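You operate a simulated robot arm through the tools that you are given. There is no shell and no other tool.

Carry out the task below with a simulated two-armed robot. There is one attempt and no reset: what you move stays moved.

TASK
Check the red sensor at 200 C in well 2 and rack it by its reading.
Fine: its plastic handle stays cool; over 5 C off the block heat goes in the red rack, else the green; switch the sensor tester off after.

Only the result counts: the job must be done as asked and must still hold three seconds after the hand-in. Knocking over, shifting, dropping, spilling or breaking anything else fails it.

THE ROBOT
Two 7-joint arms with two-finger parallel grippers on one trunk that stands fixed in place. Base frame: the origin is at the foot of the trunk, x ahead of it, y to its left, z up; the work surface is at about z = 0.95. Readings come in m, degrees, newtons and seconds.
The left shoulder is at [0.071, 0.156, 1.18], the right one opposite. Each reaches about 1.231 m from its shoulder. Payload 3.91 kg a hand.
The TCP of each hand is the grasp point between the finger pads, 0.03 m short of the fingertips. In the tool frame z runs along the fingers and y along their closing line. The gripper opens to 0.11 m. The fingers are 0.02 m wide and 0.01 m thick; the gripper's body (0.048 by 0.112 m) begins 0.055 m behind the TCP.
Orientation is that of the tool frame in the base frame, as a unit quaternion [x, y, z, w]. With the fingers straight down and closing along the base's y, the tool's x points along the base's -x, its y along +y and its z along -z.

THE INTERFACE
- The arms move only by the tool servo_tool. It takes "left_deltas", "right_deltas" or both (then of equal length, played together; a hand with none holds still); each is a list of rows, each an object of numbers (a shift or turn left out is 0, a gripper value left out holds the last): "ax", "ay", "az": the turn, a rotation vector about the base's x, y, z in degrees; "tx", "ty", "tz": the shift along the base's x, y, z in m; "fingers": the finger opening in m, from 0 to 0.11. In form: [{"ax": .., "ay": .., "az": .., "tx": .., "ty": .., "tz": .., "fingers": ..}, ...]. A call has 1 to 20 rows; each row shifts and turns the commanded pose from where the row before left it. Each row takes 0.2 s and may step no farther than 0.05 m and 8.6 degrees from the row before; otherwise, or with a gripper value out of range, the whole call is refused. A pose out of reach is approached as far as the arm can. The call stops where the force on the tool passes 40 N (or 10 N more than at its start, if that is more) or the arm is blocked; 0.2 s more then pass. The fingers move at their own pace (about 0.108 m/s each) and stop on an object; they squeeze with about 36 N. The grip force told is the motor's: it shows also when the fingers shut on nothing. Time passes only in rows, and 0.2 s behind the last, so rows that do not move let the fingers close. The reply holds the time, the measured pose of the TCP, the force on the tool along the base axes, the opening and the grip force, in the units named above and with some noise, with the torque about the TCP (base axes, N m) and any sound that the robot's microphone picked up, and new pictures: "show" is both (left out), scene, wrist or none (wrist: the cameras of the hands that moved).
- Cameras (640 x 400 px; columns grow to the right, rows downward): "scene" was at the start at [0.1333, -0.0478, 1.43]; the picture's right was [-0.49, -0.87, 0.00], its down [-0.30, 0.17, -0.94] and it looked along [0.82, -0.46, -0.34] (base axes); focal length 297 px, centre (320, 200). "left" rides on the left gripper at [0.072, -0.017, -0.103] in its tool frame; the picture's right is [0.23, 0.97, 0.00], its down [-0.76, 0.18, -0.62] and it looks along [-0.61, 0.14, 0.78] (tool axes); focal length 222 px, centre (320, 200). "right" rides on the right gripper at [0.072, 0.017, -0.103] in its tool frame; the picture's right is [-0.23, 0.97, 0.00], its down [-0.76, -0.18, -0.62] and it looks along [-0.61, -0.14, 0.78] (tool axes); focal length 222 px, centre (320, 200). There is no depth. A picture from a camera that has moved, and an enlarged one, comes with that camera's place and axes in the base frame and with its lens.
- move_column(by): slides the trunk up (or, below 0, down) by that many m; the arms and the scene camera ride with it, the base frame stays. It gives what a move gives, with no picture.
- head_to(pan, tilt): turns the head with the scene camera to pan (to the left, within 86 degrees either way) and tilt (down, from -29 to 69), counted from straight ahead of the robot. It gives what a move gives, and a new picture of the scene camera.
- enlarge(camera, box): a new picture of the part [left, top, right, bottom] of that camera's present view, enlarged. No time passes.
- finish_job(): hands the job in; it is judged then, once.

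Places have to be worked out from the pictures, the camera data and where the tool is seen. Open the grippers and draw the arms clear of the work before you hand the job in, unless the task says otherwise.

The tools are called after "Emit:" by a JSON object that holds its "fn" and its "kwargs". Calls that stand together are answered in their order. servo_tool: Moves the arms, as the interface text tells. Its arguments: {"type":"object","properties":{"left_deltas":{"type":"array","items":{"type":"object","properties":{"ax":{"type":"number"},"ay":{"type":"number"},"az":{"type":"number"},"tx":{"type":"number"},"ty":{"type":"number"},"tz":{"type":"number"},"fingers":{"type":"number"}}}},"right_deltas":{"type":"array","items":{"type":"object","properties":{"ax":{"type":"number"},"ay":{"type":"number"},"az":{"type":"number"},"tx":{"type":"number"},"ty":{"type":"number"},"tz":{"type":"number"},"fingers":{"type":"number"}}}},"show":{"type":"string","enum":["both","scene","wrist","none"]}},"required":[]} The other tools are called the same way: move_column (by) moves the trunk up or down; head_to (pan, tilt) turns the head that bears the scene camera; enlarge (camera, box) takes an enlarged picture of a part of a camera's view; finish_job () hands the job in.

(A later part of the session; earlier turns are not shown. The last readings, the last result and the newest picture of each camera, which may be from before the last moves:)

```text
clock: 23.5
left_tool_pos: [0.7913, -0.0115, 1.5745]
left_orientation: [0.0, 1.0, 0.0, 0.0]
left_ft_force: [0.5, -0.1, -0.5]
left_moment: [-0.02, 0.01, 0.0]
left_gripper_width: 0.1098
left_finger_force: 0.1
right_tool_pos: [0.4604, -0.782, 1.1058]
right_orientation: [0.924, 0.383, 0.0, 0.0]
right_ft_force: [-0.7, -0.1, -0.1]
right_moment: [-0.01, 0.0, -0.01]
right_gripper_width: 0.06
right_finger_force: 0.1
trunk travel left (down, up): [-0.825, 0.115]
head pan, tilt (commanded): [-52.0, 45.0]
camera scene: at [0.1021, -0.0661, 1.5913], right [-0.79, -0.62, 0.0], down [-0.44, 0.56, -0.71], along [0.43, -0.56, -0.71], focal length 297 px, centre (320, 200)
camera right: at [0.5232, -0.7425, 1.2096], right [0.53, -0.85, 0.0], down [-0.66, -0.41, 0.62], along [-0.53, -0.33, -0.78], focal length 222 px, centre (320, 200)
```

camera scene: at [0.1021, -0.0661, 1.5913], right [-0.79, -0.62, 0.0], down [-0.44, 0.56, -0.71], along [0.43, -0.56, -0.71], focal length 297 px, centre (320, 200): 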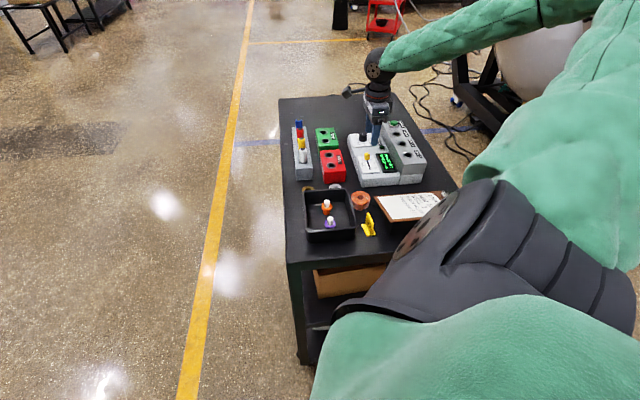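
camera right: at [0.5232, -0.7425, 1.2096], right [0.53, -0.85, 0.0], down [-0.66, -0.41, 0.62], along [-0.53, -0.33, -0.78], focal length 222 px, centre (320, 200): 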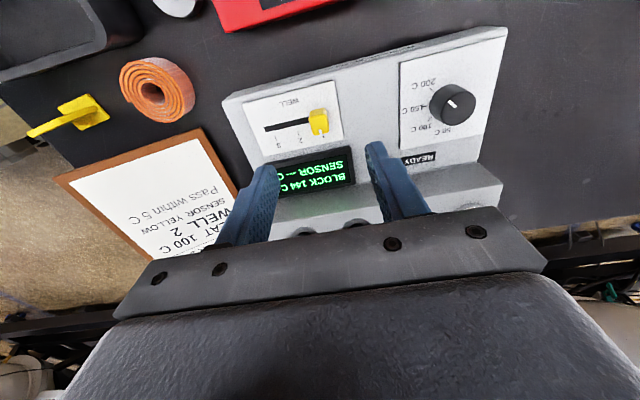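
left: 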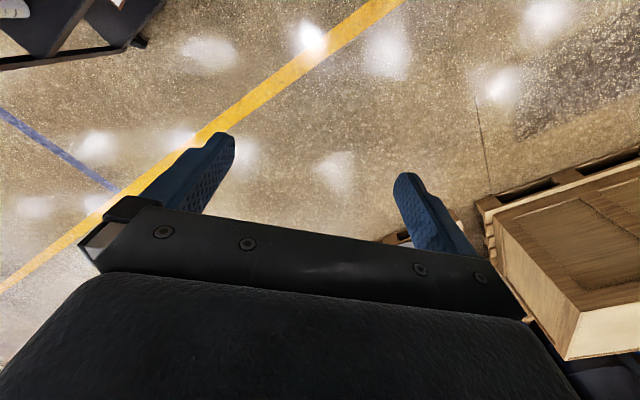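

The slider shows at about (319,121), close to under the fingers. I'll enlarge for alignment and scale.

Emit:
{"fn": "enlarge", "kwargs": {"camera": "right", "box": [230, 70, 410, 190]}}

```text
3.33 times, centred on (320, 130) of right
camera zoom: at [0.5232, -0.7425, 1.2096], right [0.53, -0.85, 0.0], down [-0.66, -0.41, 0.62], along [-0.53, -0.33, -0.78], focal length 740 px, centre (320, 433)
```

zoom: 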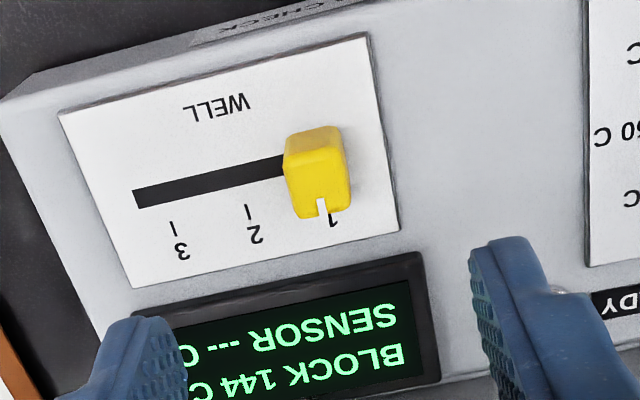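

The slider is at tick 1 exactly under the grasp line, and tick spacing measures about 0.023 m. I'll shift 4 mm toward the slot centre line, lower, and then close gently on the slider.

Emit:
{"fn": "servo_tool", "kwargs": {"right_deltas": [{"tx": 0.0028, "ty": 0.0028, "tz": -0.03}, {"tz": -0.025}, {"tz": -0.015}, {}, {"fingers": 0.0}, {}, {}], "show": "wrist"}}

```text
clock: 25.1
left_tool_pos: [0.7907, -0.0117, 1.5746]
left_orientation: [0.0, 1.0, 0.0, -0.001]
left_ft_force: [0.0, -0.7, -0.3]
left_moment: [-0.01, -0.01, 0.0]
left_gripper_width: 0.1099
left_finger_force: 0.0
right_tool_pos: [0.4643, -0.779, 1.0351]
right_orientation: [0.924, 0.382, -0.001, -0.002]
right_ft_force: [-0.2, 0.5, -3.2]
right_moment: [0.0, 0.03, 0.0]
right_gripper_width: 0.0155
right_finger_force: 44.6
trunk travel left (down, up): [-0.825, 0.115]
head pan, tilt (commanded): [-52.0, 45.0]
camera right: at [0.5268, -0.7392, 1.14], right [0.53, -0.85, 0.0], down [-0.66, -0.41, 0.62], along [-0.53, -0.33, -0.78], focal length 222 px, centre (320, 200)
```

right: 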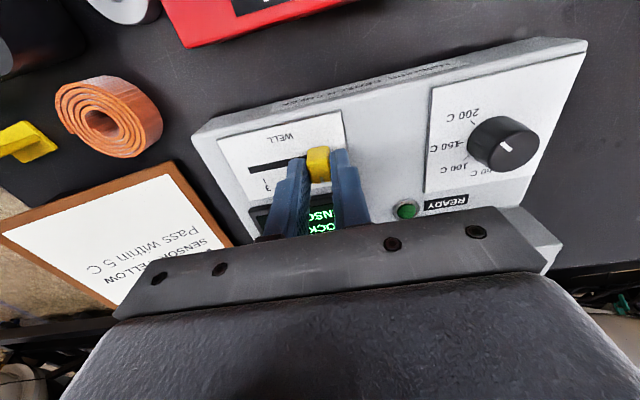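

The slider is gripped (0.0155 m). Before sliding I'll check the knob's pointer again, as it looks odd from this angle.

Emit:
{"fn": "enlarge", "kwargs": {"camera": "right", "box": [420, 80, 560, 200]}}

```text
3.33 times, centred on (490, 140) of right
camera zoom: at [0.5268, -0.7392, 1.14], right [0.53, -0.85, 0.0], down [-0.66, -0.41, 0.62], along [-0.53, -0.33, -0.78], focal length 740 px, centre (-247, 400)
```

zoom: 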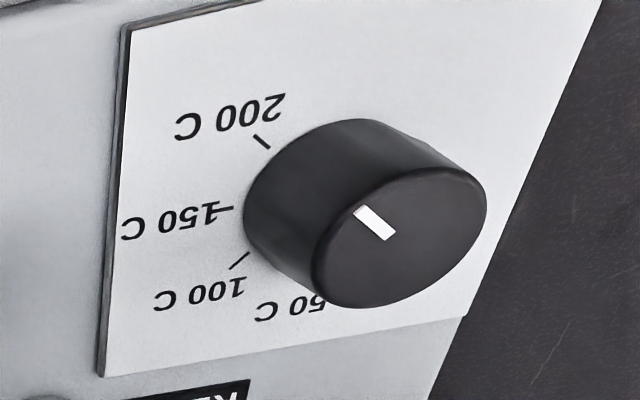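

The pointer is still on 200 C. Now I slide the WELL lever 0.023 m along the slot to tick 2.

Emit:
{"fn": "servo_tool", "kwargs": {"right_deltas": [{"tx": -0.0054, "ty": 0.0054}, {"tx": -0.0054, "ty": 0.0054}, {"tx": -0.0054, "ty": 0.0054}, {}], "show": "wrist"}}

```text
clock: 26.1
left_tool_pos: [0.7907, -0.0116, 1.5739]
left_orientation: [0.0, 1.0, -0.001, -0.001]
left_ft_force: [0.7, 0.5, -0.2]
left_moment: [-0.01, -0.02, -0.01]
left_gripper_width: 0.1099
left_finger_force: 0.0
right_tool_pos: [0.4467, -0.7624, 1.0355]
right_orientation: [0.924, 0.383, 0.0, 0.0]
right_ft_force: [-0.8, -0.5, 0.7]
right_moment: [0.07, -0.03, -0.04]
right_gripper_width: 0.0152
right_finger_force: 45.1
trunk travel left (down, up): [-0.825, 0.115]
head pan, tilt (commanded): [-52.0, 45.0]
camera right: at [0.5104, -0.7229, 1.14], right [0.53, -0.85, 0.0], down [-0.66, -0.41, 0.62], along [-0.53, -0.33, -0.78], focal length 222 px, centre (320, 200)
```

right: 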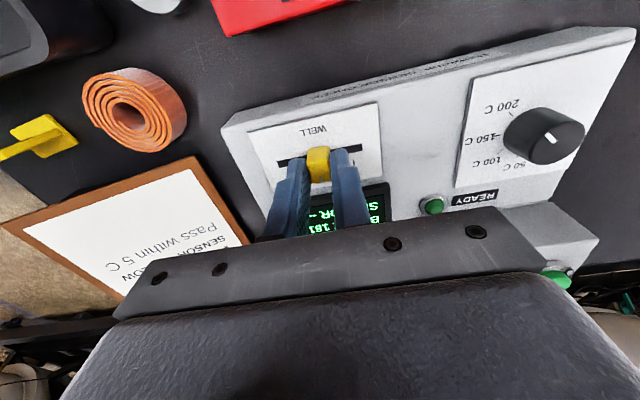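

The slider moved and the slot now shows on both sides. I'll release and rise to verify it is at tick 2.

Emit:
{"fn": "servo_tool", "kwargs": {"right_deltas": [{"fingers": 0.06}, {}, {"tz": 0.02}, {"tz": 0.04}, {"tz": 0.04}, {"tz": 0.02}, {}], "show": "wrist"}}

Emit:
{"fn": "enlarge", "kwargs": {"camera": "right", "box": [230, 60, 430, 200]}}

Emit:
{"fn": "enlarge", "kwargs": {"camera": "scene", "box": [280, 110, 440, 200]}}

```text
clock: 27.7
left_tool_pos: [0.7915, -0.012, 1.5756]
left_orientation: [0.001, 1.0, 0.0, 0.0]
left_ft_force: [0.7, -0.1, -0.1]
left_moment: [-0.01, 0.02, 0.01]
left_gripper_width: 0.1097
left_finger_force: 0.1
right_tool_pos: [0.4475, -0.7633, 1.1571]
right_orientation: [0.924, 0.383, 0.0, 0.0]
right_ft_force: [-0.6, -0.6, -0.7]
right_moment: [0.01, 0.02, -0.02]
right_gripper_width: 0.0599
right_finger_force: 0.1
trunk travel left (down, up): [-0.825, 0.115]
head pan, tilt (commanded): [-52.0, 45.0]
camera right: at [0.5105, -0.7228, 1.2604], right [0.53, -0.85, 0.0], down [-0.66, -0.41, 0.62], along [-0.53, -0.33, -0.78], focal length 222 px, centre (320, 200)
```

right: 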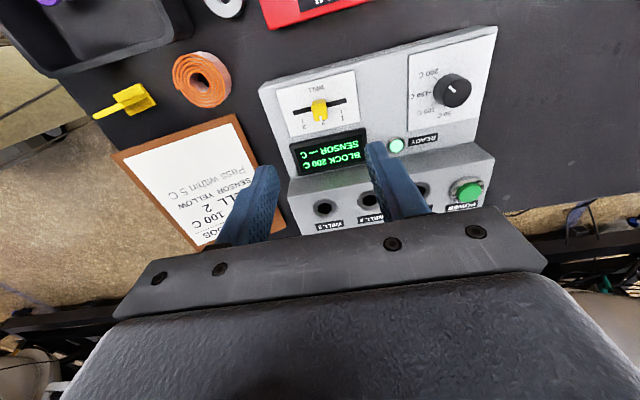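

```text
2.86 times, centred on (330, 130) of right
camera zoom: at [0.5105, -0.7228, 1.2604], right [0.53, -0.85, 0.0], down [-0.66, -0.41, 0.62], along [-0.53, -0.33, -0.78], focal length 635 px, centre (291, 400)
```

zoom: 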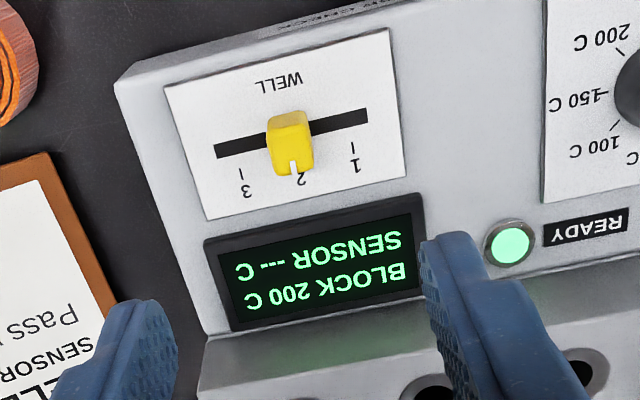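

```text
4.00 times, centred on (360, 155) of scene
camera zoom: at [0.1024, -0.0664, 1.5913], right [-0.79, -0.62, 0.0], down [-0.44, 0.56, -0.71], along [0.43, -0.56, -0.71], focal length 1188 px, centre (160, 380)
```

zoom: 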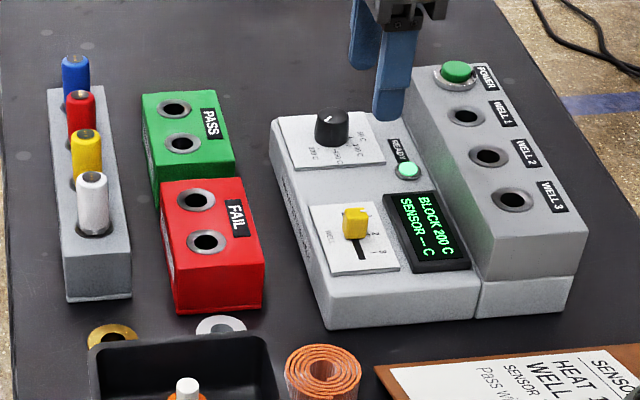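

The block is at 200 C with READY lit and the slider at 2. Now I'll move over the red sensor (second from the far end of the grey rack, top near [0.705, -0.727, 1.048]) with the gripper back at yaw -45°.

Emit:
{"fn": "servo_tool", "kwargs": {"right_deltas": [{"az": 7.5, "tx": 0.0215, "ty": 0.003, "tz": 0.0036}, {"az": 7.5, "tx": 0.0215, "ty": 0.003, "tz": 0.0036}, {"az": 7.5, "tx": 0.0215, "ty": 0.003, "tz": 0.0036}, {"az": 7.5, "tx": 0.0215, "ty": 0.003, "tz": 0.0036}, {"az": 7.5, "tx": 0.0215, "ty": 0.003, "tz": 0.0036}, {"az": 7.5, "tx": 0.0215, "ty": 0.003, "tz": 0.0036}, {"az": 7.5, "tx": 0.0215, "ty": 0.003, "tz": 0.0036}, {"az": 7.5, "tx": 0.0215, "ty": 0.003, "tz": 0.0036}, {"az": 7.5, "tx": 0.0215, "ty": 0.003, "tz": 0.0036}, {"az": 7.5, "tx": 0.0215, "ty": 0.003, "tz": 0.0036}, {"az": 7.5, "tx": 0.0215, "ty": 0.003, "tz": 0.0036}, {"az": 7.5, "tx": 0.0215, "ty": 0.003, "tz": 0.0036}, {}, {}], "show": "both"}}

Emit:
{"fn": "enlarge", "kwargs": {"camera": "right", "box": [220, 20, 420, 180]}}

```text
clock: 30.7
left_tool_pos: [0.7911, -0.0101, 1.574]
left_orientation: [0.0, 1.0, 0.0, -0.001]
left_ft_force: [0.4, 0.3, -0.1]
left_moment: [0.01, 0.01, -0.01]
left_gripper_width: 0.1102
left_finger_force: 0.0
right_tool_pos: [0.7061, -0.7268, 1.2004]
right_orientation: [0.382, 0.924, 0.0, 0.0]
right_ft_force: [-0.1, -0.2, 0.5]
right_moment: [-0.01, -0.03, -0.01]
right_gripper_width: 0.0598
right_finger_force: 0.1
trunk travel left (down, up): [-0.825, 0.115]
head pan, tilt (commanded): [-52.0, 45.0]
camera scene: at [0.1025, -0.066, 1.5913], right [-0.79, -0.62, 0.0], down [-0.44, 0.56, -0.71], along [0.44, -0.56, -0.71], focal length 297 px, centre (320, 200)
camera right: at [0.6657, -0.6633, 1.3038], right [0.85, 0.53, 0.0], down [0.41, -0.66, 0.62], along [0.33, -0.53, -0.78], focal length 222 px, centre (320, 200)
```

scene: 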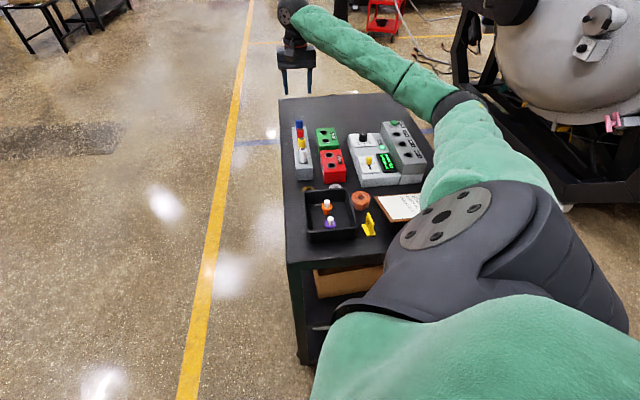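
right: 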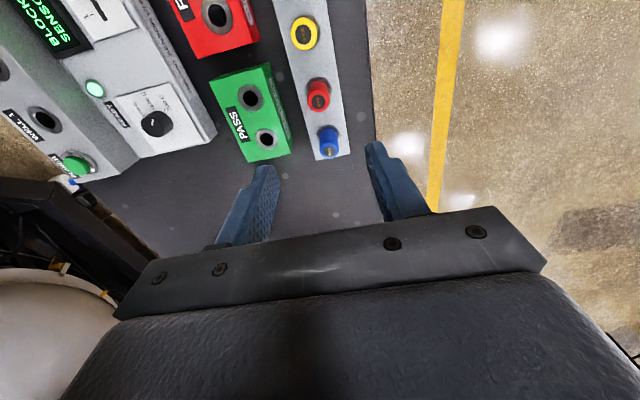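

```text
2.50 times, centred on (320, 100) of right
camera zoom: at [0.6657, -0.6633, 1.3038], right [0.85, 0.53, 0.0], down [0.41, -0.66, 0.62], along [0.33, -0.53, -0.78], focal length 555 px, centre (320, 450)
```

zoom: 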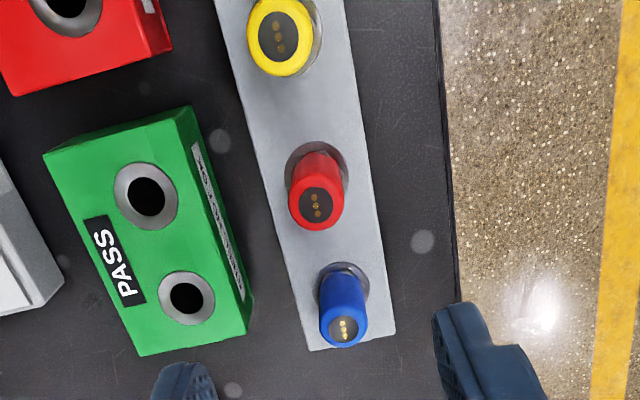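

Triangulation puts the red handle's top at about [0.700, -0.722, 1.047] and the grey rack's top near z 0.985. I'll lower part way to check alignment.

Emit:
{"fn": "servo_tool", "kwargs": {"right_deltas": [{"tx": -0.003, "ty": 0.0025, "tz": -0.035}, {"tx": -0.0031, "ty": 0.0025, "tz": -0.035}, {"tz": -0.03}, {}, {}], "show": "wrist"}}

Emit:
{"fn": "enlarge", "kwargs": {"camera": "right", "box": [220, 60, 420, 220]}}

```text
clock: 31.9
left_tool_pos: [0.7911, -0.0127, 1.5755]
left_orientation: [0.0, 1.0, 0.0, -0.001]
left_ft_force: [0.0, 0.0, -0.4]
left_moment: [0.01, 0.01, 0.0]
left_gripper_width: 0.1101
left_finger_force: 0.0
right_tool_pos: [0.6991, -0.7208, 1.0995]
right_orientation: [0.384, 0.924, 0.0, 0.0]
right_ft_force: [-0.6, 0.3, 0.4]
right_moment: [-0.01, -0.01, 0.04]
right_gripper_width: 0.06
right_finger_force: 0.1
trunk travel left (down, up): [-0.825, 0.115]
head pan, tilt (commanded): [-52.0, 45.0]
camera right: at [0.6598, -0.6578, 1.2033], right [0.85, 0.53, 0.0], down [0.41, -0.66, 0.62], along [0.33, -0.53, -0.78], focal length 222 px, centre (320, 200)
```

right: 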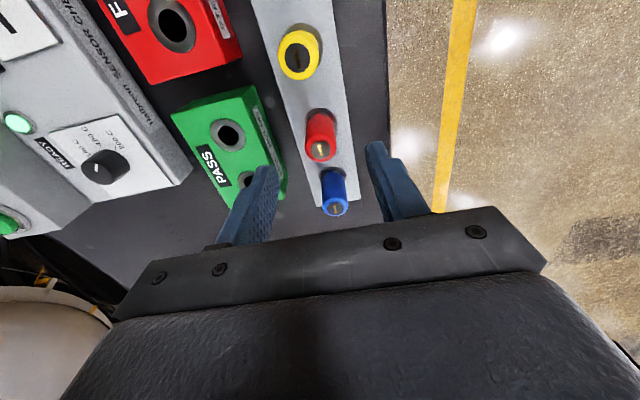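

```text
2.50 times, centred on (320, 140) of right
camera zoom: at [0.6598, -0.6578, 1.2033], right [0.85, 0.53, 0.0], down [0.41, -0.66, 0.62], along [0.33, -0.53, -0.78], focal length 555 px, centre (320, 350)
```

zoom: 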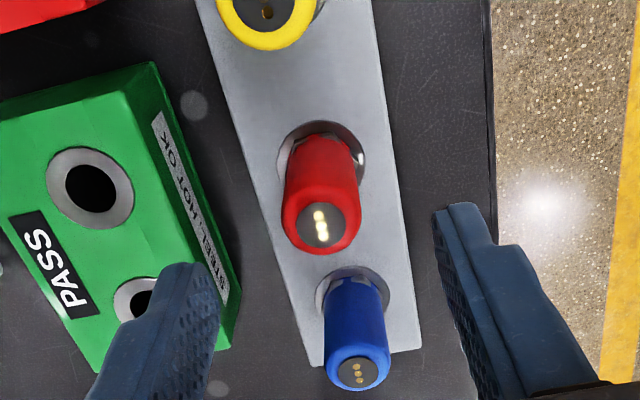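

Alignment is within 1–2 mm. I'll lower to z 1.03 around the handle and close the fingers.

Emit:
{"fn": "servo_tool", "kwargs": {"right_deltas": [{"tx": 0.001, "ty": -0.001, "tz": -0.03}, {"tz": -0.025}, {"tz": -0.014}, {}], "show": "wrist"}}

```text
clock: 32.9
left_tool_pos: [0.7906, -0.0111, 1.5743]
left_orientation: [0.0, 1.0, -0.001, -0.001]
left_ft_force: [-0.6, -0.4, -0.4]
left_moment: [0.02, 0.02, -0.02]
left_gripper_width: 0.1101
left_finger_force: 0.0
right_tool_pos: [0.7007, -0.722, 1.0301]
right_orientation: [0.383, 0.924, 0.0, 0.0]
right_ft_force: [0.6, 0.4, -0.6]
right_moment: [0.01, 0.0, 0.01]
right_gripper_width: 0.0599
right_finger_force: 0.0
trunk travel left (down, up): [-0.825, 0.115]
head pan, tilt (commanded): [-52.0, 45.0]
camera right: at [0.6607, -0.6587, 1.1343], right [0.85, 0.53, 0.0], down [0.41, -0.66, 0.62], along [0.33, -0.53, -0.78], focal length 222 px, centre (320, 200)
```

right: 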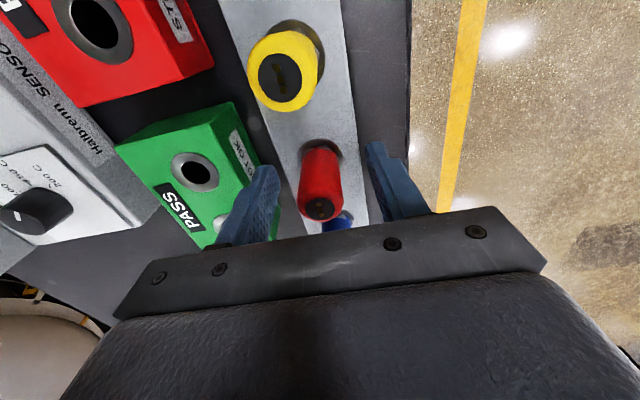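

The red handle is between the fingers with nothing touched. Closing on it now.

Emit:
{"fn": "servo_tool", "kwargs": {"right_deltas": [{"fingers": 0.0}, {}, {}], "show": "wrist"}}

```text
clock: 33.7
left_tool_pos: [0.7909, -0.0123, 1.5739]
left_orientation: [0.0, 1.0, 0.0, -0.001]
left_ft_force: [0.2, -0.4, -0.2]
left_moment: [-0.01, 0.02, 0.0]
left_gripper_width: 0.1101
left_finger_force: 0.0
right_tool_pos: [0.7008, -0.722, 1.0306]
right_orientation: [0.383, 0.924, 0.0, 0.0]
right_ft_force: [1.6, 0.6, -0.7]
right_moment: [-0.01, -0.35, -0.31]
right_gripper_width: 0.054
right_finger_force: 45.4
trunk travel left (down, up): [-0.825, 0.115]
head pan, tilt (commanded): [-52.0, 45.0]
camera right: at [0.6609, -0.6585, 1.1343], right [0.85, 0.53, 0.0], down [0.41, -0.66, 0.62], along [0.33, -0.53, -0.78], focal length 222 px, centre (320, 200)
```

right: 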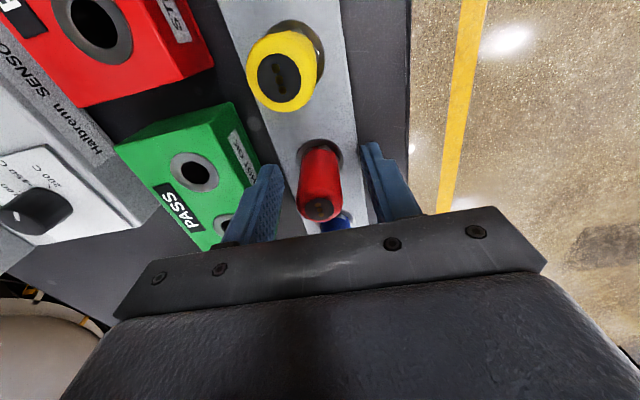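

The fingers stopped at 0.054 m, far wider than the 0.024 m handle, so they are likely pinching the rack body. I'll open right away without moving, then look closely.

Emit:
{"fn": "servo_tool", "kwargs": {"right_deltas": [{"fingers": 0.064}, {}], "show": "both"}}

Emit:
{"fn": "enlarge", "kwargs": {"camera": "right", "box": [220, 80, 420, 240]}}

Emit:
{"fn": "enlarge", "kwargs": {"camera": "scene", "box": [270, 80, 360, 190]}}

```text
clock: 34.3
left_tool_pos: [0.7912, -0.0122, 1.5759]
left_orientation: [-0.001, 1.0, 0.0, -0.001]
left_ft_force: [0.5, 0.1, 0.8]
left_moment: [-0.01, 0.03, -0.02]
left_gripper_width: 0.1099
left_finger_force: 0.1
right_tool_pos: [0.7011, -0.7222, 1.0305]
right_orientation: [0.383, 0.924, -0.001, 0.0]
right_ft_force: [-0.6, 0.8, -0.3]
right_moment: [0.01, 0.02, -0.01]
right_gripper_width: 0.0642
right_finger_force: 0.0
trunk travel left (down, up): [-0.825, 0.115]
head pan, tilt (commanded): [-52.0, 45.0]
camera scene: at [0.1026, -0.0662, 1.5913], right [-0.79, -0.62, 0.0], down [-0.44, 0.56, -0.71], along [0.43, -0.56, -0.71], focal length 297 px, centre (320, 200)
camera right: at [0.6608, -0.6586, 1.1345], right [0.85, 0.53, 0.0], down [0.41, -0.66, 0.62], along [0.33, -0.53, -0.78], focal length 222 px, centre (320, 200)
```

scene: 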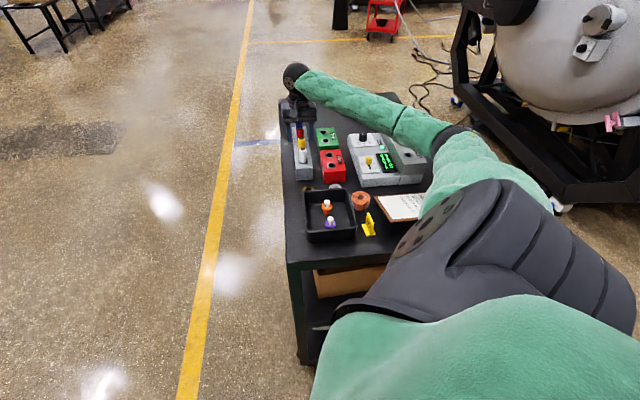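
right: 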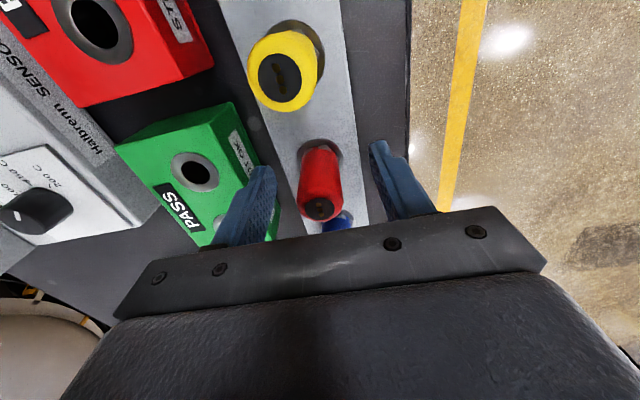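

```text
2.50 times, centred on (320, 160) of right
camera zoom: at [0.6608, -0.6586, 1.1345], right [0.85, 0.53, 0.0], down [0.41, -0.66, 0.62], along [0.33, -0.53, -0.78], focal length 555 px, centre (320, 300)
```

zoom: 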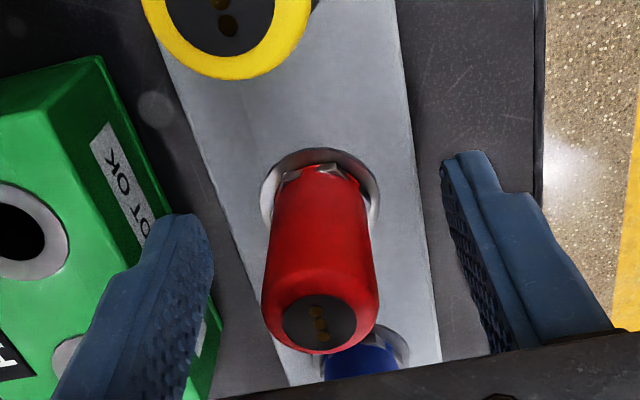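

```text
3.64 times, centred on (315, 135) of scene
camera zoom: at [0.1026, -0.0662, 1.5913], right [-0.79, -0.62, 0.0], down [-0.44, 0.56, -0.71], along [0.43, -0.56, -0.71], focal length 1080 px, centre (338, 436)
```

zoom: 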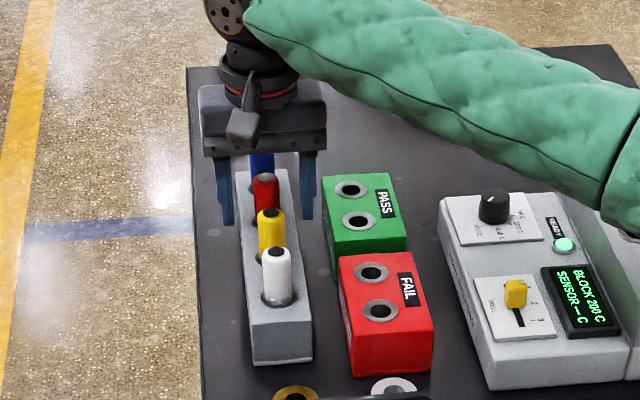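

The scene view confirms the tips straddled the rack, whose top is near z 1.003; the rack has not visibly shifted. I'll rise 14 mm so the tips clear the rack top, and close on the handle alone.

Emit:
{"fn": "servo_tool", "kwargs": {"right_deltas": [{"tz": 0.007}, {"tz": 0.007}, {}, {"fingers": 0.0}, {}, {}, {}], "show": "both"}}

```text
clock: 35.9
left_tool_pos: [0.7907, -0.0118, 1.5745]
left_orientation: [0.0, 1.0, 0.0, -0.001]
left_ft_force: [0.8, -0.1, -1.2]
left_moment: [0.03, 0.0, 0.01]
left_gripper_width: 0.1098
left_finger_force: 0.1
right_tool_pos: [0.7, -0.7223, 1.0449]
right_orientation: [0.382, 0.924, 0.0, 0.0]
right_ft_force: [-0.4, -0.3, 0.8]
right_moment: [-0.03, -0.02, -0.01]
right_gripper_width: 0.0235
right_finger_force: 35.5
trunk travel left (down, up): [-0.825, 0.115]
head pan, tilt (commanded): [-52.0, 45.0]
camera scene: at [0.1025, -0.0662, 1.5913], right [-0.79, -0.62, 0.0], down [-0.44, 0.56, -0.71], along [0.43, -0.56, -0.71], focal length 297 px, centre (320, 200)
camera right: at [0.6605, -0.659, 1.1484], right [0.85, 0.53, 0.0], down [0.41, -0.66, 0.62], along [0.33, -0.53, -0.78], focal length 222 px, centre (320, 200)
```

scene: 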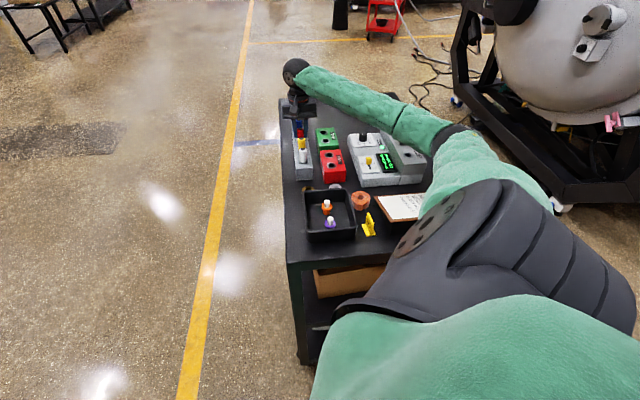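
right: 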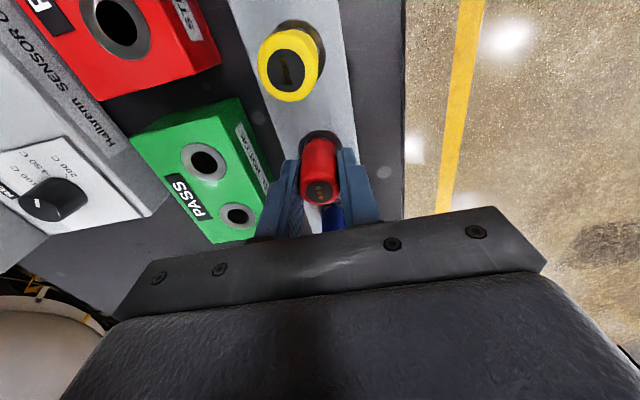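

The handle is gripped at 0.0235 m. I'll lift it straight up and look at the probe length.

Emit:
{"fn": "servo_tool", "kwargs": {"right_deltas": [{"tz": 0.01}, {"tz": 0.02}, {"tz": 0.03}, {"tz": 0.03}, {"tz": 0.03}, {"tz": 0.03}, {}], "show": "both"}}

Emit:
{"fn": "enlarge", "kwargs": {"camera": "scene", "box": [260, 60, 360, 180]}}

Emit:
{"fn": "enlarge", "kwargs": {"camera": "right", "box": [220, 60, 420, 240]}}

```text
clock: 37.5
left_tool_pos: [0.7903, -0.0132, 1.5745]
left_orientation: [0.001, 1.0, 0.001, 0.0]
left_ft_force: [-0.7, 0.7, -0.1]
left_moment: [-0.01, -0.03, -0.01]
left_gripper_width: 0.1099
left_finger_force: 0.1
right_tool_pos: [0.701, -0.7228, 1.1946]
right_orientation: [0.383, 0.924, 0.0, 0.001]
right_ft_force: [-0.8, 0.2, 0.4]
right_moment: [0.02, 0.02, 0.0]
right_gripper_width: 0.0234
right_finger_force: 36.2
trunk travel left (down, up): [-0.825, 0.115]
head pan, tilt (commanded): [-52.0, 45.0]
camera scene: at [0.1026, -0.0665, 1.5912], right [-0.79, -0.62, 0.0], down [-0.44, 0.56, -0.71], along [0.43, -0.56, -0.71], focal length 297 px, centre (320, 200)
camera right: at [0.6599, -0.6593, 1.2987], right [0.85, 0.53, 0.0], down [0.41, -0.66, 0.62], along [0.33, -0.53, -0.78], focal length 222 px, centre (320, 200)
```

scene: 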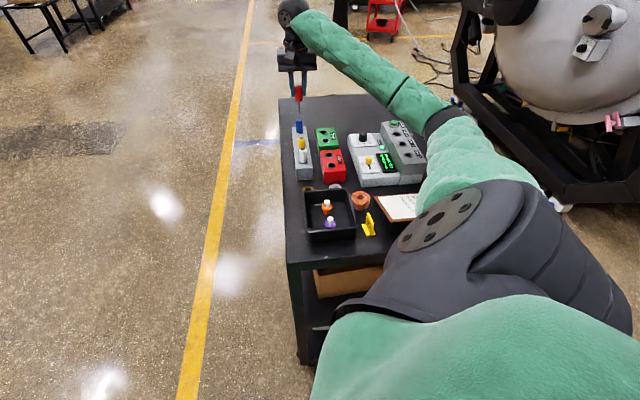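
right: 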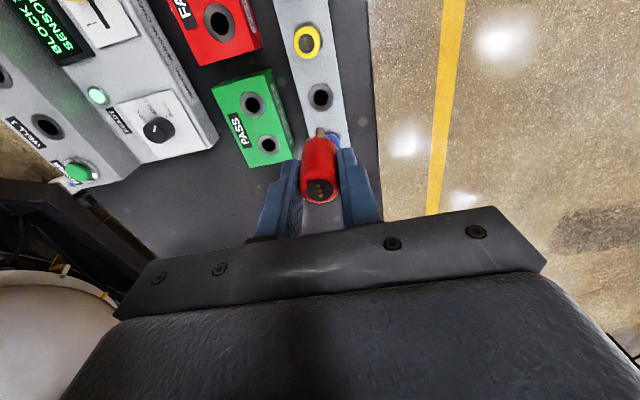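

```text
3.33 times, centred on (310, 120) of scene
camera zoom: at [0.1026, -0.0665, 1.5912], right [-0.79, -0.62, 0.0], down [-0.44, 0.56, -0.71], along [0.43, -0.56, -0.71], focal length 990 px, centre (353, 467)
```

zoom: 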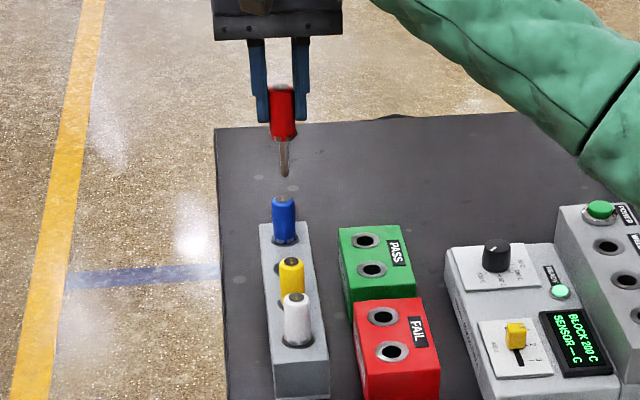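

```text
2.22 times, centred on (320, 150) of right
camera zoom: at [0.6599, -0.6593, 1.2987], right [0.85, 0.53, 0.0], down [0.41, -0.66, 0.62], along [0.33, -0.53, -0.78], focal length 494 px, centre (320, 311)
```

zoom: 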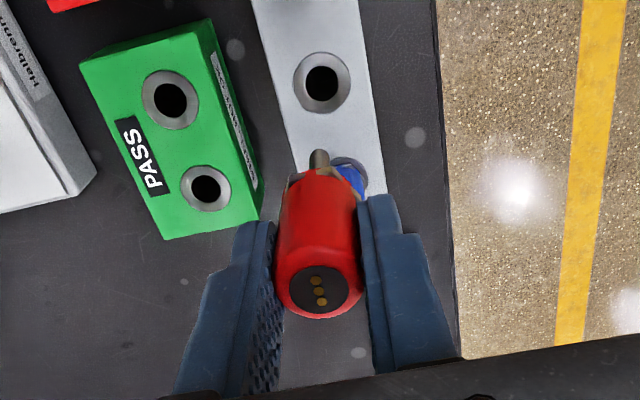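

The red sensor is out: the probe tip is about 0.087 m below the TCP, the handle bottom about 0.049 m below. I'll carry it at this height over well 2 (about [0.392, -0.875], block top near z 1.03).

Emit:
{"fn": "servo_tool", "kwargs": {"right_deltas": [{"tx": -0.0386, "ty": -0.019, "tz": 0.001}, {"tx": -0.0386, "ty": -0.019, "tz": 0.001}, {"tx": -0.0386, "ty": -0.019, "tz": 0.001}, {"tx": -0.0386, "ty": -0.019, "tz": 0.001}, {"tx": -0.0386, "ty": -0.019, "tz": 0.001}, {"tx": -0.0386, "ty": -0.019, "tz": 0.001}, {"tx": -0.0386, "ty": -0.019, "tz": 0.001}, {"tx": -0.0386, "ty": -0.019, "tz": 0.001}, {}, {}], "show": "both"}}

Emit:
{"fn": "enlarge", "kwargs": {"camera": "right", "box": [220, 40, 420, 200]}}

Emit:
{"fn": "enlarge", "kwargs": {"camera": "scene", "box": [340, 70, 440, 190]}}

```text
clock: 39.7
left_tool_pos: [0.7903, -0.0133, 1.5749]
left_orientation: [0.0, 1.0, 0.001, -0.001]
left_ft_force: [0.1, -0.5, -0.6]
left_moment: [0.01, 0.0, 0.02]
left_gripper_width: 0.11
left_finger_force: 0.1
right_tool_pos: [0.392, -0.8752, 1.2014]
right_orientation: [0.383, 0.924, -0.001, -0.001]
right_ft_force: [0.0, -0.3, -0.1]
right_moment: [0.01, -0.02, -0.01]
right_gripper_width: 0.0238
right_finger_force: 36.1
trunk travel left (down, up): [-0.825, 0.115]
head pan, tilt (commanded): [-52.0, 45.0]
camera scene: at [0.1023, -0.0672, 1.5912], right [-0.79, -0.62, 0.0], down [-0.44, 0.56, -0.71], along [0.43, -0.56, -0.71], focal length 297 px, centre (320, 200)
camera right: at [0.3512, -0.8119, 1.3065], right [0.85, 0.53, 0.0], down [0.41, -0.66, 0.62], along [0.33, -0.53, -0.78], focal length 222 px, centre (320, 200)
```

scene: 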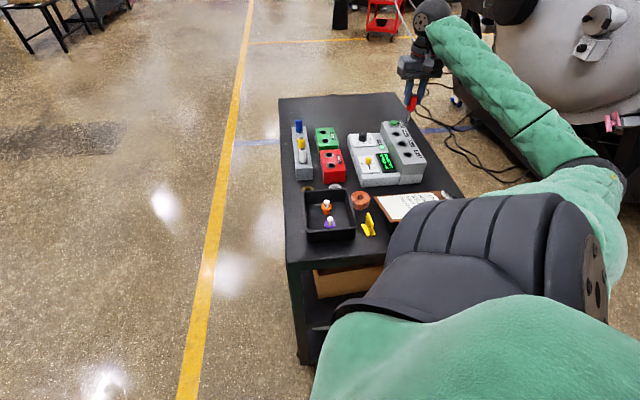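
right: 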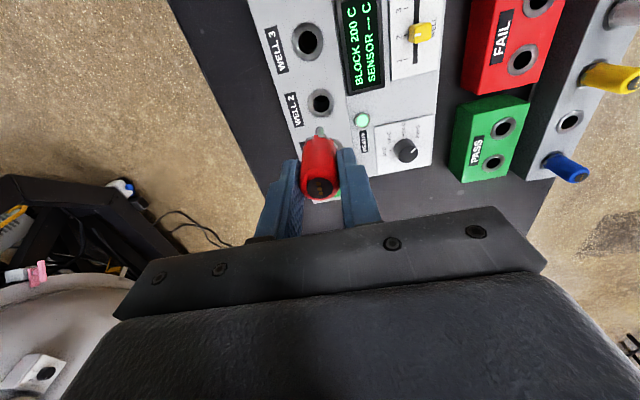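

```text
2.50 times, centred on (320, 120) of right
camera zoom: at [0.3512, -0.8119, 1.3065], right [0.85, 0.53, 0.0], down [0.41, -0.66, 0.62], along [0.33, -0.53, -0.78], focal length 555 px, centre (320, 400)
```

zoom: 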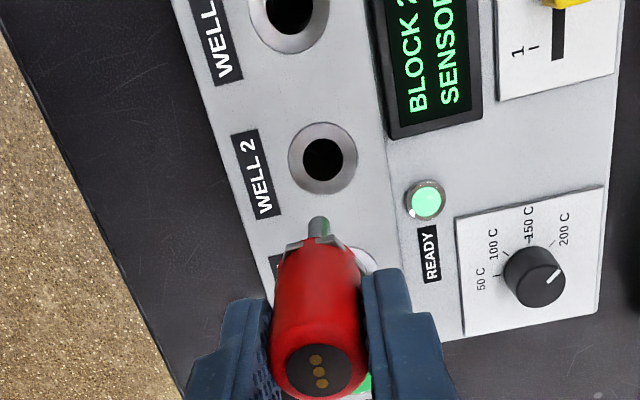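

```text
3.33 times, centred on (390, 130) of scene
camera zoom: at [0.1023, -0.0672, 1.5912], right [-0.79, -0.62, 0.0], down [-0.44, 0.56, -0.71], along [0.43, -0.56, -0.71], focal length 990 px, centre (87, 433)
```

zoom: 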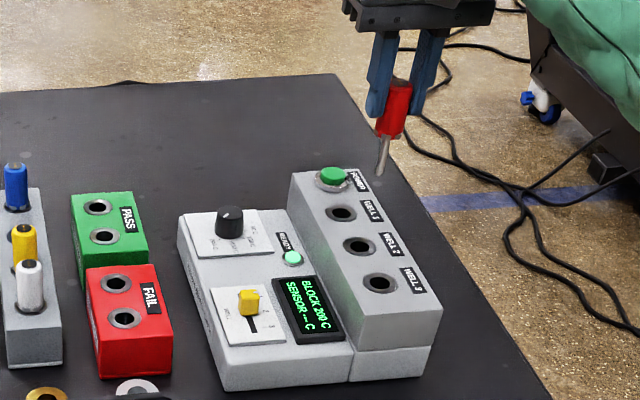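

Well 2's centre and block top (about z 1.036) line up with the probe axis within about 1 mm. I'll descend until the probe tip is roughly 15 mm above the well and recheck.

Emit:
{"fn": "servo_tool", "kwargs": {"right_deltas": [{"tx": 0.0004, "ty": 0.0004, "tz": -0.025}, {"tz": -0.025}, {"tz": -0.012}, {}, {}], "show": "both"}}

Emit:
{"fn": "enlarge", "kwargs": {"camera": "right", "box": [260, 70, 380, 170]}}

Emit:
{"fn": "enlarge", "kwargs": {"camera": "scene", "box": [370, 90, 440, 180]}}

```text
clock: 40.9
left_tool_pos: [0.791, -0.0121, 1.5745]
left_orientation: [0.0, 1.0, 0.0, 0.0]
left_ft_force: [0.1, -0.3, 0.1]
left_moment: [0.0, 0.0, -0.06]
left_gripper_width: 0.1096
left_finger_force: 0.1
right_tool_pos: [0.3922, -0.874, 1.1402]
right_orientation: [0.382, 0.924, 0.0, 0.0]
right_ft_force: [0.9, 0.3, -0.8]
right_moment: [-0.01, 0.0, 0.01]
right_gripper_width: 0.0235
right_finger_force: 35.9
trunk travel left (down, up): [-0.825, 0.115]
head pan, tilt (commanded): [-52.0, 45.0]
camera scene: at [0.1021, -0.0665, 1.5913], right [-0.79, -0.62, 0.0], down [-0.44, 0.56, -0.71], along [0.44, -0.56, -0.71], focal length 297 px, centre (320, 200)
camera right: at [0.3519, -0.81, 1.2448], right [0.85, 0.53, 0.0], down [0.41, -0.66, 0.62], along [0.33, -0.53, -0.78], focal length 222 px, centre (320, 200)
```

scene: 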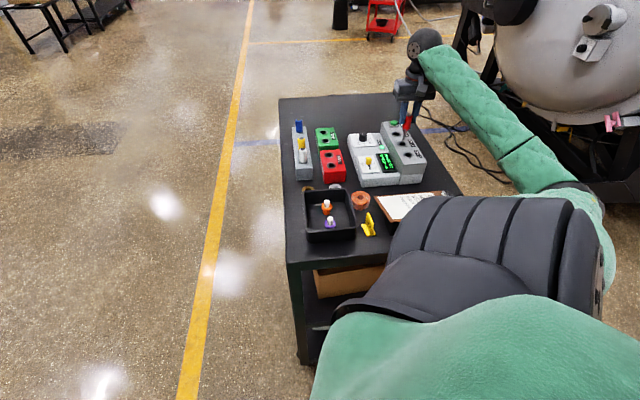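
right: 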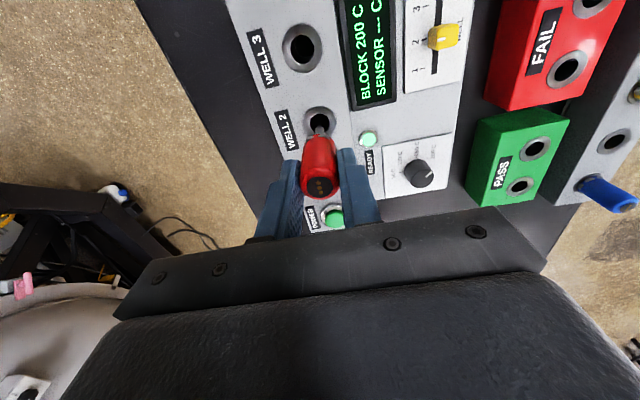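

```text
4.00 times, centred on (320, 120) of right
camera zoom: at [0.3519, -0.81, 1.2448], right [0.85, 0.53, 0.0], down [0.41, -0.66, 0.62], along [0.33, -0.53, -0.78], focal length 888 px, centre (320, 520)
```

zoom: 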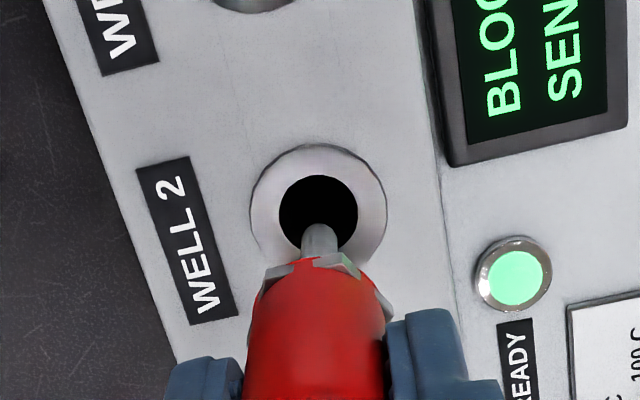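

```text
4.44 times, centred on (405, 135) of scene
camera zoom: at [0.1021, -0.0665, 1.5913], right [-0.79, -0.62, 0.0], down [-0.44, 0.56, -0.71], along [0.44, -0.56, -0.71], focal length 1319 px, centre (-58, 489)
```

zoom: 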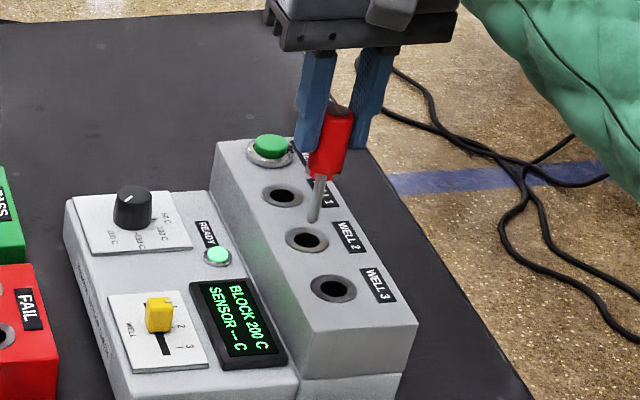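

The probe tip is centred over the 17 mm well opening. I'll lower it into the well, slowing near the seat.

Emit:
{"fn": "servo_tool", "kwargs": {"right_deltas": [{"tz": -0.012}, {"tz": -0.012}, {"tz": -0.01}, {"tz": -0.006}, {"tz": -0.004}, {}], "show": "wrist"}}

```text
clock: 42.3
left_tool_pos: [0.7906, -0.0121, 1.574]
left_orientation: [0.0, 1.0, 0.0, 0.0]
left_ft_force: [-0.3, 0.3, -0.3]
left_moment: [-0.01, 0.04, 0.0]
left_gripper_width: 0.1098
left_finger_force: 0.0
right_tool_pos: [0.3909, -0.8742, 1.0966]
right_orientation: [0.382, 0.924, 0.0, 0.0]
right_ft_force: [-0.4, 0.6, -0.4]
right_moment: [0.03, -0.01, -0.02]
right_gripper_width: 0.0234
right_finger_force: 36.2
trunk travel left (down, up): [-0.825, 0.115]
head pan, tilt (commanded): [-52.0, 45.0]
camera right: at [0.3517, -0.8104, 1.2006], right [0.85, 0.53, 0.0], down [0.41, -0.66, 0.62], along [0.33, -0.53, -0.78], focal length 222 px, centre (320, 200)
```

right: 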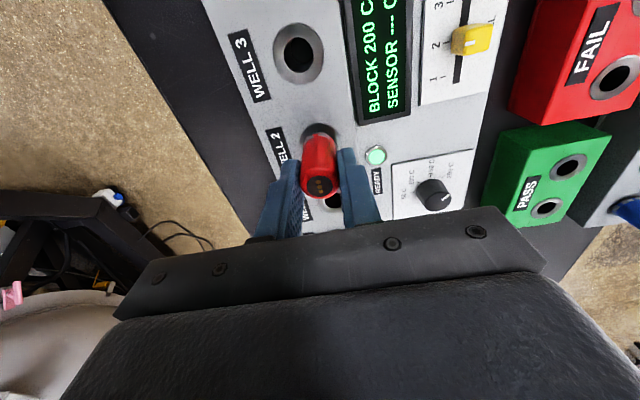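

The probe is inside the well with no force yet. I'll go down in small steps until it seats.

Emit:
{"fn": "servo_tool", "kwargs": {"right_deltas": [{"tz": -0.003}, {"tz": -0.003}, {"tz": -0.003}, {"tz": -0.002}, {}], "show": "wrist"}}

Emit:
{"fn": "enlarge", "kwargs": {"camera": "right", "box": [260, 100, 380, 220]}}

Emit:
{"fn": "enlarge", "kwargs": {"camera": "scene", "box": [370, 90, 440, 180]}}

```text
clock: 43.5
left_tool_pos: [0.7906, -0.0115, 1.5751]
left_orientation: [0.0, 1.0, 0.0, 0.0]
left_ft_force: [0.3, -0.2, -0.6]
left_moment: [-0.04, -0.01, -0.03]
left_gripper_width: 0.1101
left_finger_force: 0.0
right_tool_pos: [0.3905, -0.8747, 1.0853]
right_orientation: [0.382, 0.924, 0.0, 0.0]
right_ft_force: [-0.8, 1.0, 0.5]
right_moment: [-0.02, -0.01, -0.02]
right_gripper_width: 0.0235
right_finger_force: 36.2
trunk travel left (down, up): [-0.825, 0.115]
head pan, tilt (commanded): [-52.0, 45.0]
camera right: at [0.352, -0.8107, 1.1893], right [0.85, 0.53, 0.0], down [0.41, -0.66, 0.62], along [0.33, -0.53, -0.78], focal length 222 px, centre (320, 200)
```

right: 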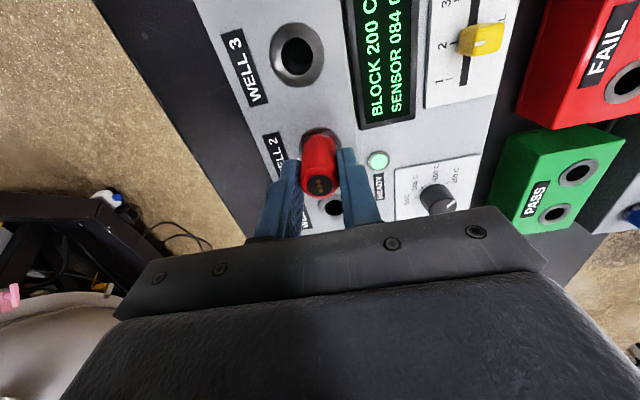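

```text
3.33 times, centred on (320, 160) of right
camera zoom: at [0.352, -0.8107, 1.1893], right [0.85, 0.53, 0.0], down [0.41, -0.66, 0.62], along [0.33, -0.53, -0.78], focal length 740 px, centre (320, 333)
```

zoom: 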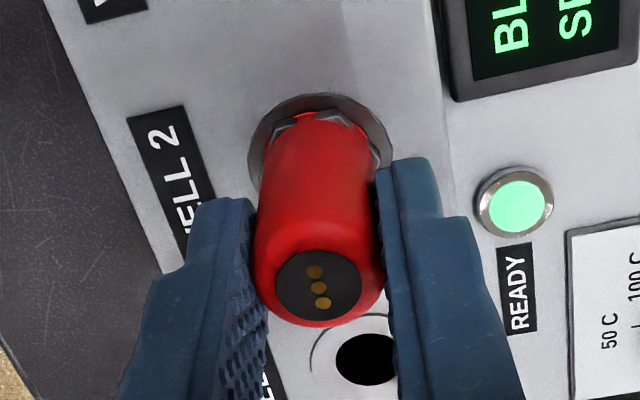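

```text
4.44 times, centred on (405, 135) of scene
camera zoom: at [0.1022, -0.0662, 1.5913], right [-0.79, -0.62, 0.0], down [-0.44, 0.56, -0.71], along [0.43, -0.56, -0.71], focal length 1319 px, centre (-58, 489)
```

zoom: 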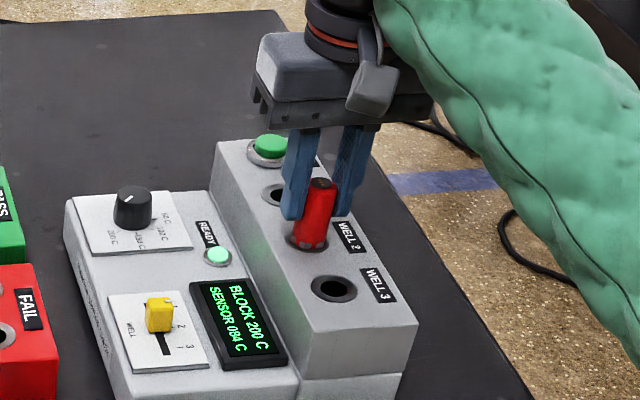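

The display shows SENSOR 084 C and rising. There's still no seating force, so I'll ease down a little further and watch.

Emit:
{"fn": "servo_tool", "kwargs": {"right_deltas": [{"tz": -0.002}, {"tz": -0.002}, {"tz": -0.002}, {}], "show": "scene"}}

Emit:
{"fn": "enlarge", "kwargs": {"camera": "scene", "box": [370, 90, 440, 180]}}

```text
clock: 44.5
left_tool_pos: [0.7893, -0.0095, 1.5758]
left_orientation: [0.0, 1.0, -0.002, 0.0]
left_ft_force: [0.1, 0.0, -0.2]
left_moment: [-0.02, 0.04, 0.0]
left_gripper_width: 0.11
left_finger_force: 0.1
right_tool_pos: [0.3917, -0.8725, 1.0823]
right_orientation: [0.383, 0.924, -0.001, 0.003]
right_ft_force: [2.0, -11.4, 33.7]
right_moment: [-0.42, 0.19, 0.08]
right_gripper_width: 0.0234
right_finger_force: 35.9
trunk travel left (down, up): [-0.825, 0.115]
head pan, tilt (commanded): [-52.0, 45.0]
camera scene: at [0.101, -0.0637, 1.5917], right [-0.79, -0.62, 0.0], down [-0.44, 0.56, -0.71], along [0.44, -0.56, -0.71], focal length 297 px, centre (320, 200)
```

scene: 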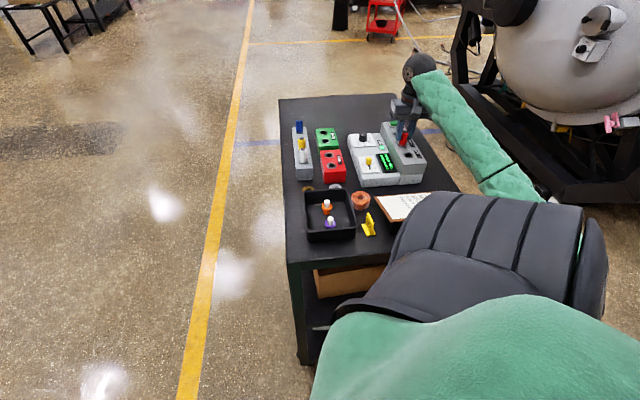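

```text
4.44 times, centred on (405, 135) of scene
camera zoom: at [0.101, -0.0637, 1.5917], right [-0.79, -0.62, 0.0], down [-0.44, 0.56, -0.71], along [0.44, -0.56, -0.71], focal length 1319 px, centre (-58, 489)
```

zoom: 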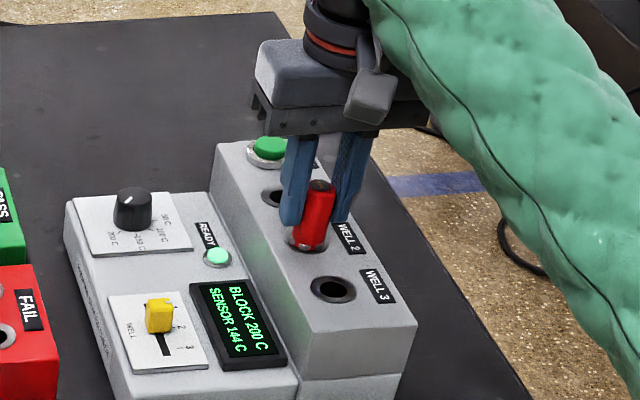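

It is seated (about 34 N) and reading 144 C, rising. I'll ease up 3.5 mm on the command to relieve the load and wait for the reading to settle.

Emit:
{"fn": "servo_tool", "kwargs": {"right_deltas": [{"tz": 0.0035}, {}, {}, {}, {}, {}, {}, {}, {}, {}], "show": "scene"}}

Emit:
{"fn": "enlarge", "kwargs": {"camera": "scene", "box": [370, 90, 440, 180]}}

```text
clock: 46.7
left_tool_pos: [0.7912, -0.0122, 1.5747]
left_orientation: [0.0, 1.0, -0.001, 0.001]
left_ft_force: [0.3, 0.8, -0.1]
left_moment: [0.02, -0.02, -0.03]
left_gripper_width: 0.1099
left_finger_force: 0.1
right_tool_pos: [0.3911, -0.8741, 1.0815]
right_orientation: [0.382, 0.924, 0.001, 0.0]
right_ft_force: [-0.2, 0.0, -1.0]
right_moment: [0.0, 0.03, 0.02]
right_gripper_width: 0.0235
right_finger_force: 36.5
trunk travel left (down, up): [-0.825, 0.115]
head pan, tilt (commanded): [-52.0, 45.0]
camera scene: at [0.1023, -0.0662, 1.5913], right [-0.79, -0.62, 0.0], down [-0.44, 0.56, -0.71], along [0.43, -0.56, -0.71], focal length 297 px, centre (320, 200)
```

scene: 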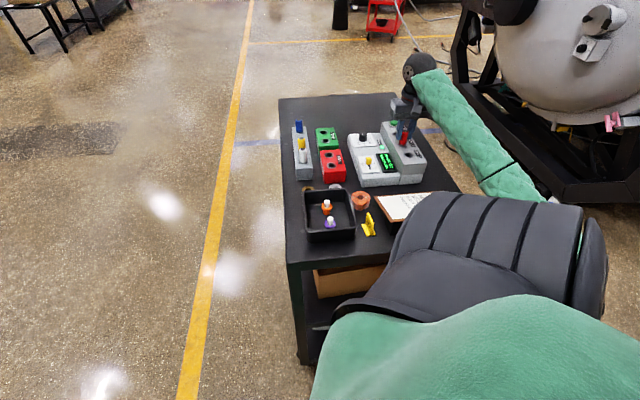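

```text
4.44 times, centred on (405, 135) of scene
camera zoom: at [0.1023, -0.0662, 1.5913], right [-0.79, -0.62, 0.0], down [-0.44, 0.56, -0.71], along [0.43, -0.56, -0.71], focal length 1319 px, centre (-58, 489)
```

zoom: 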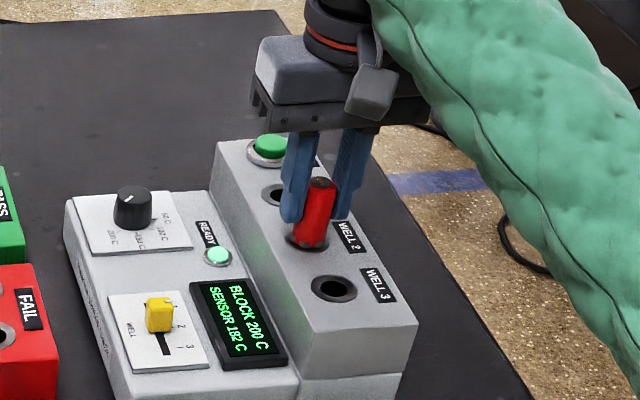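

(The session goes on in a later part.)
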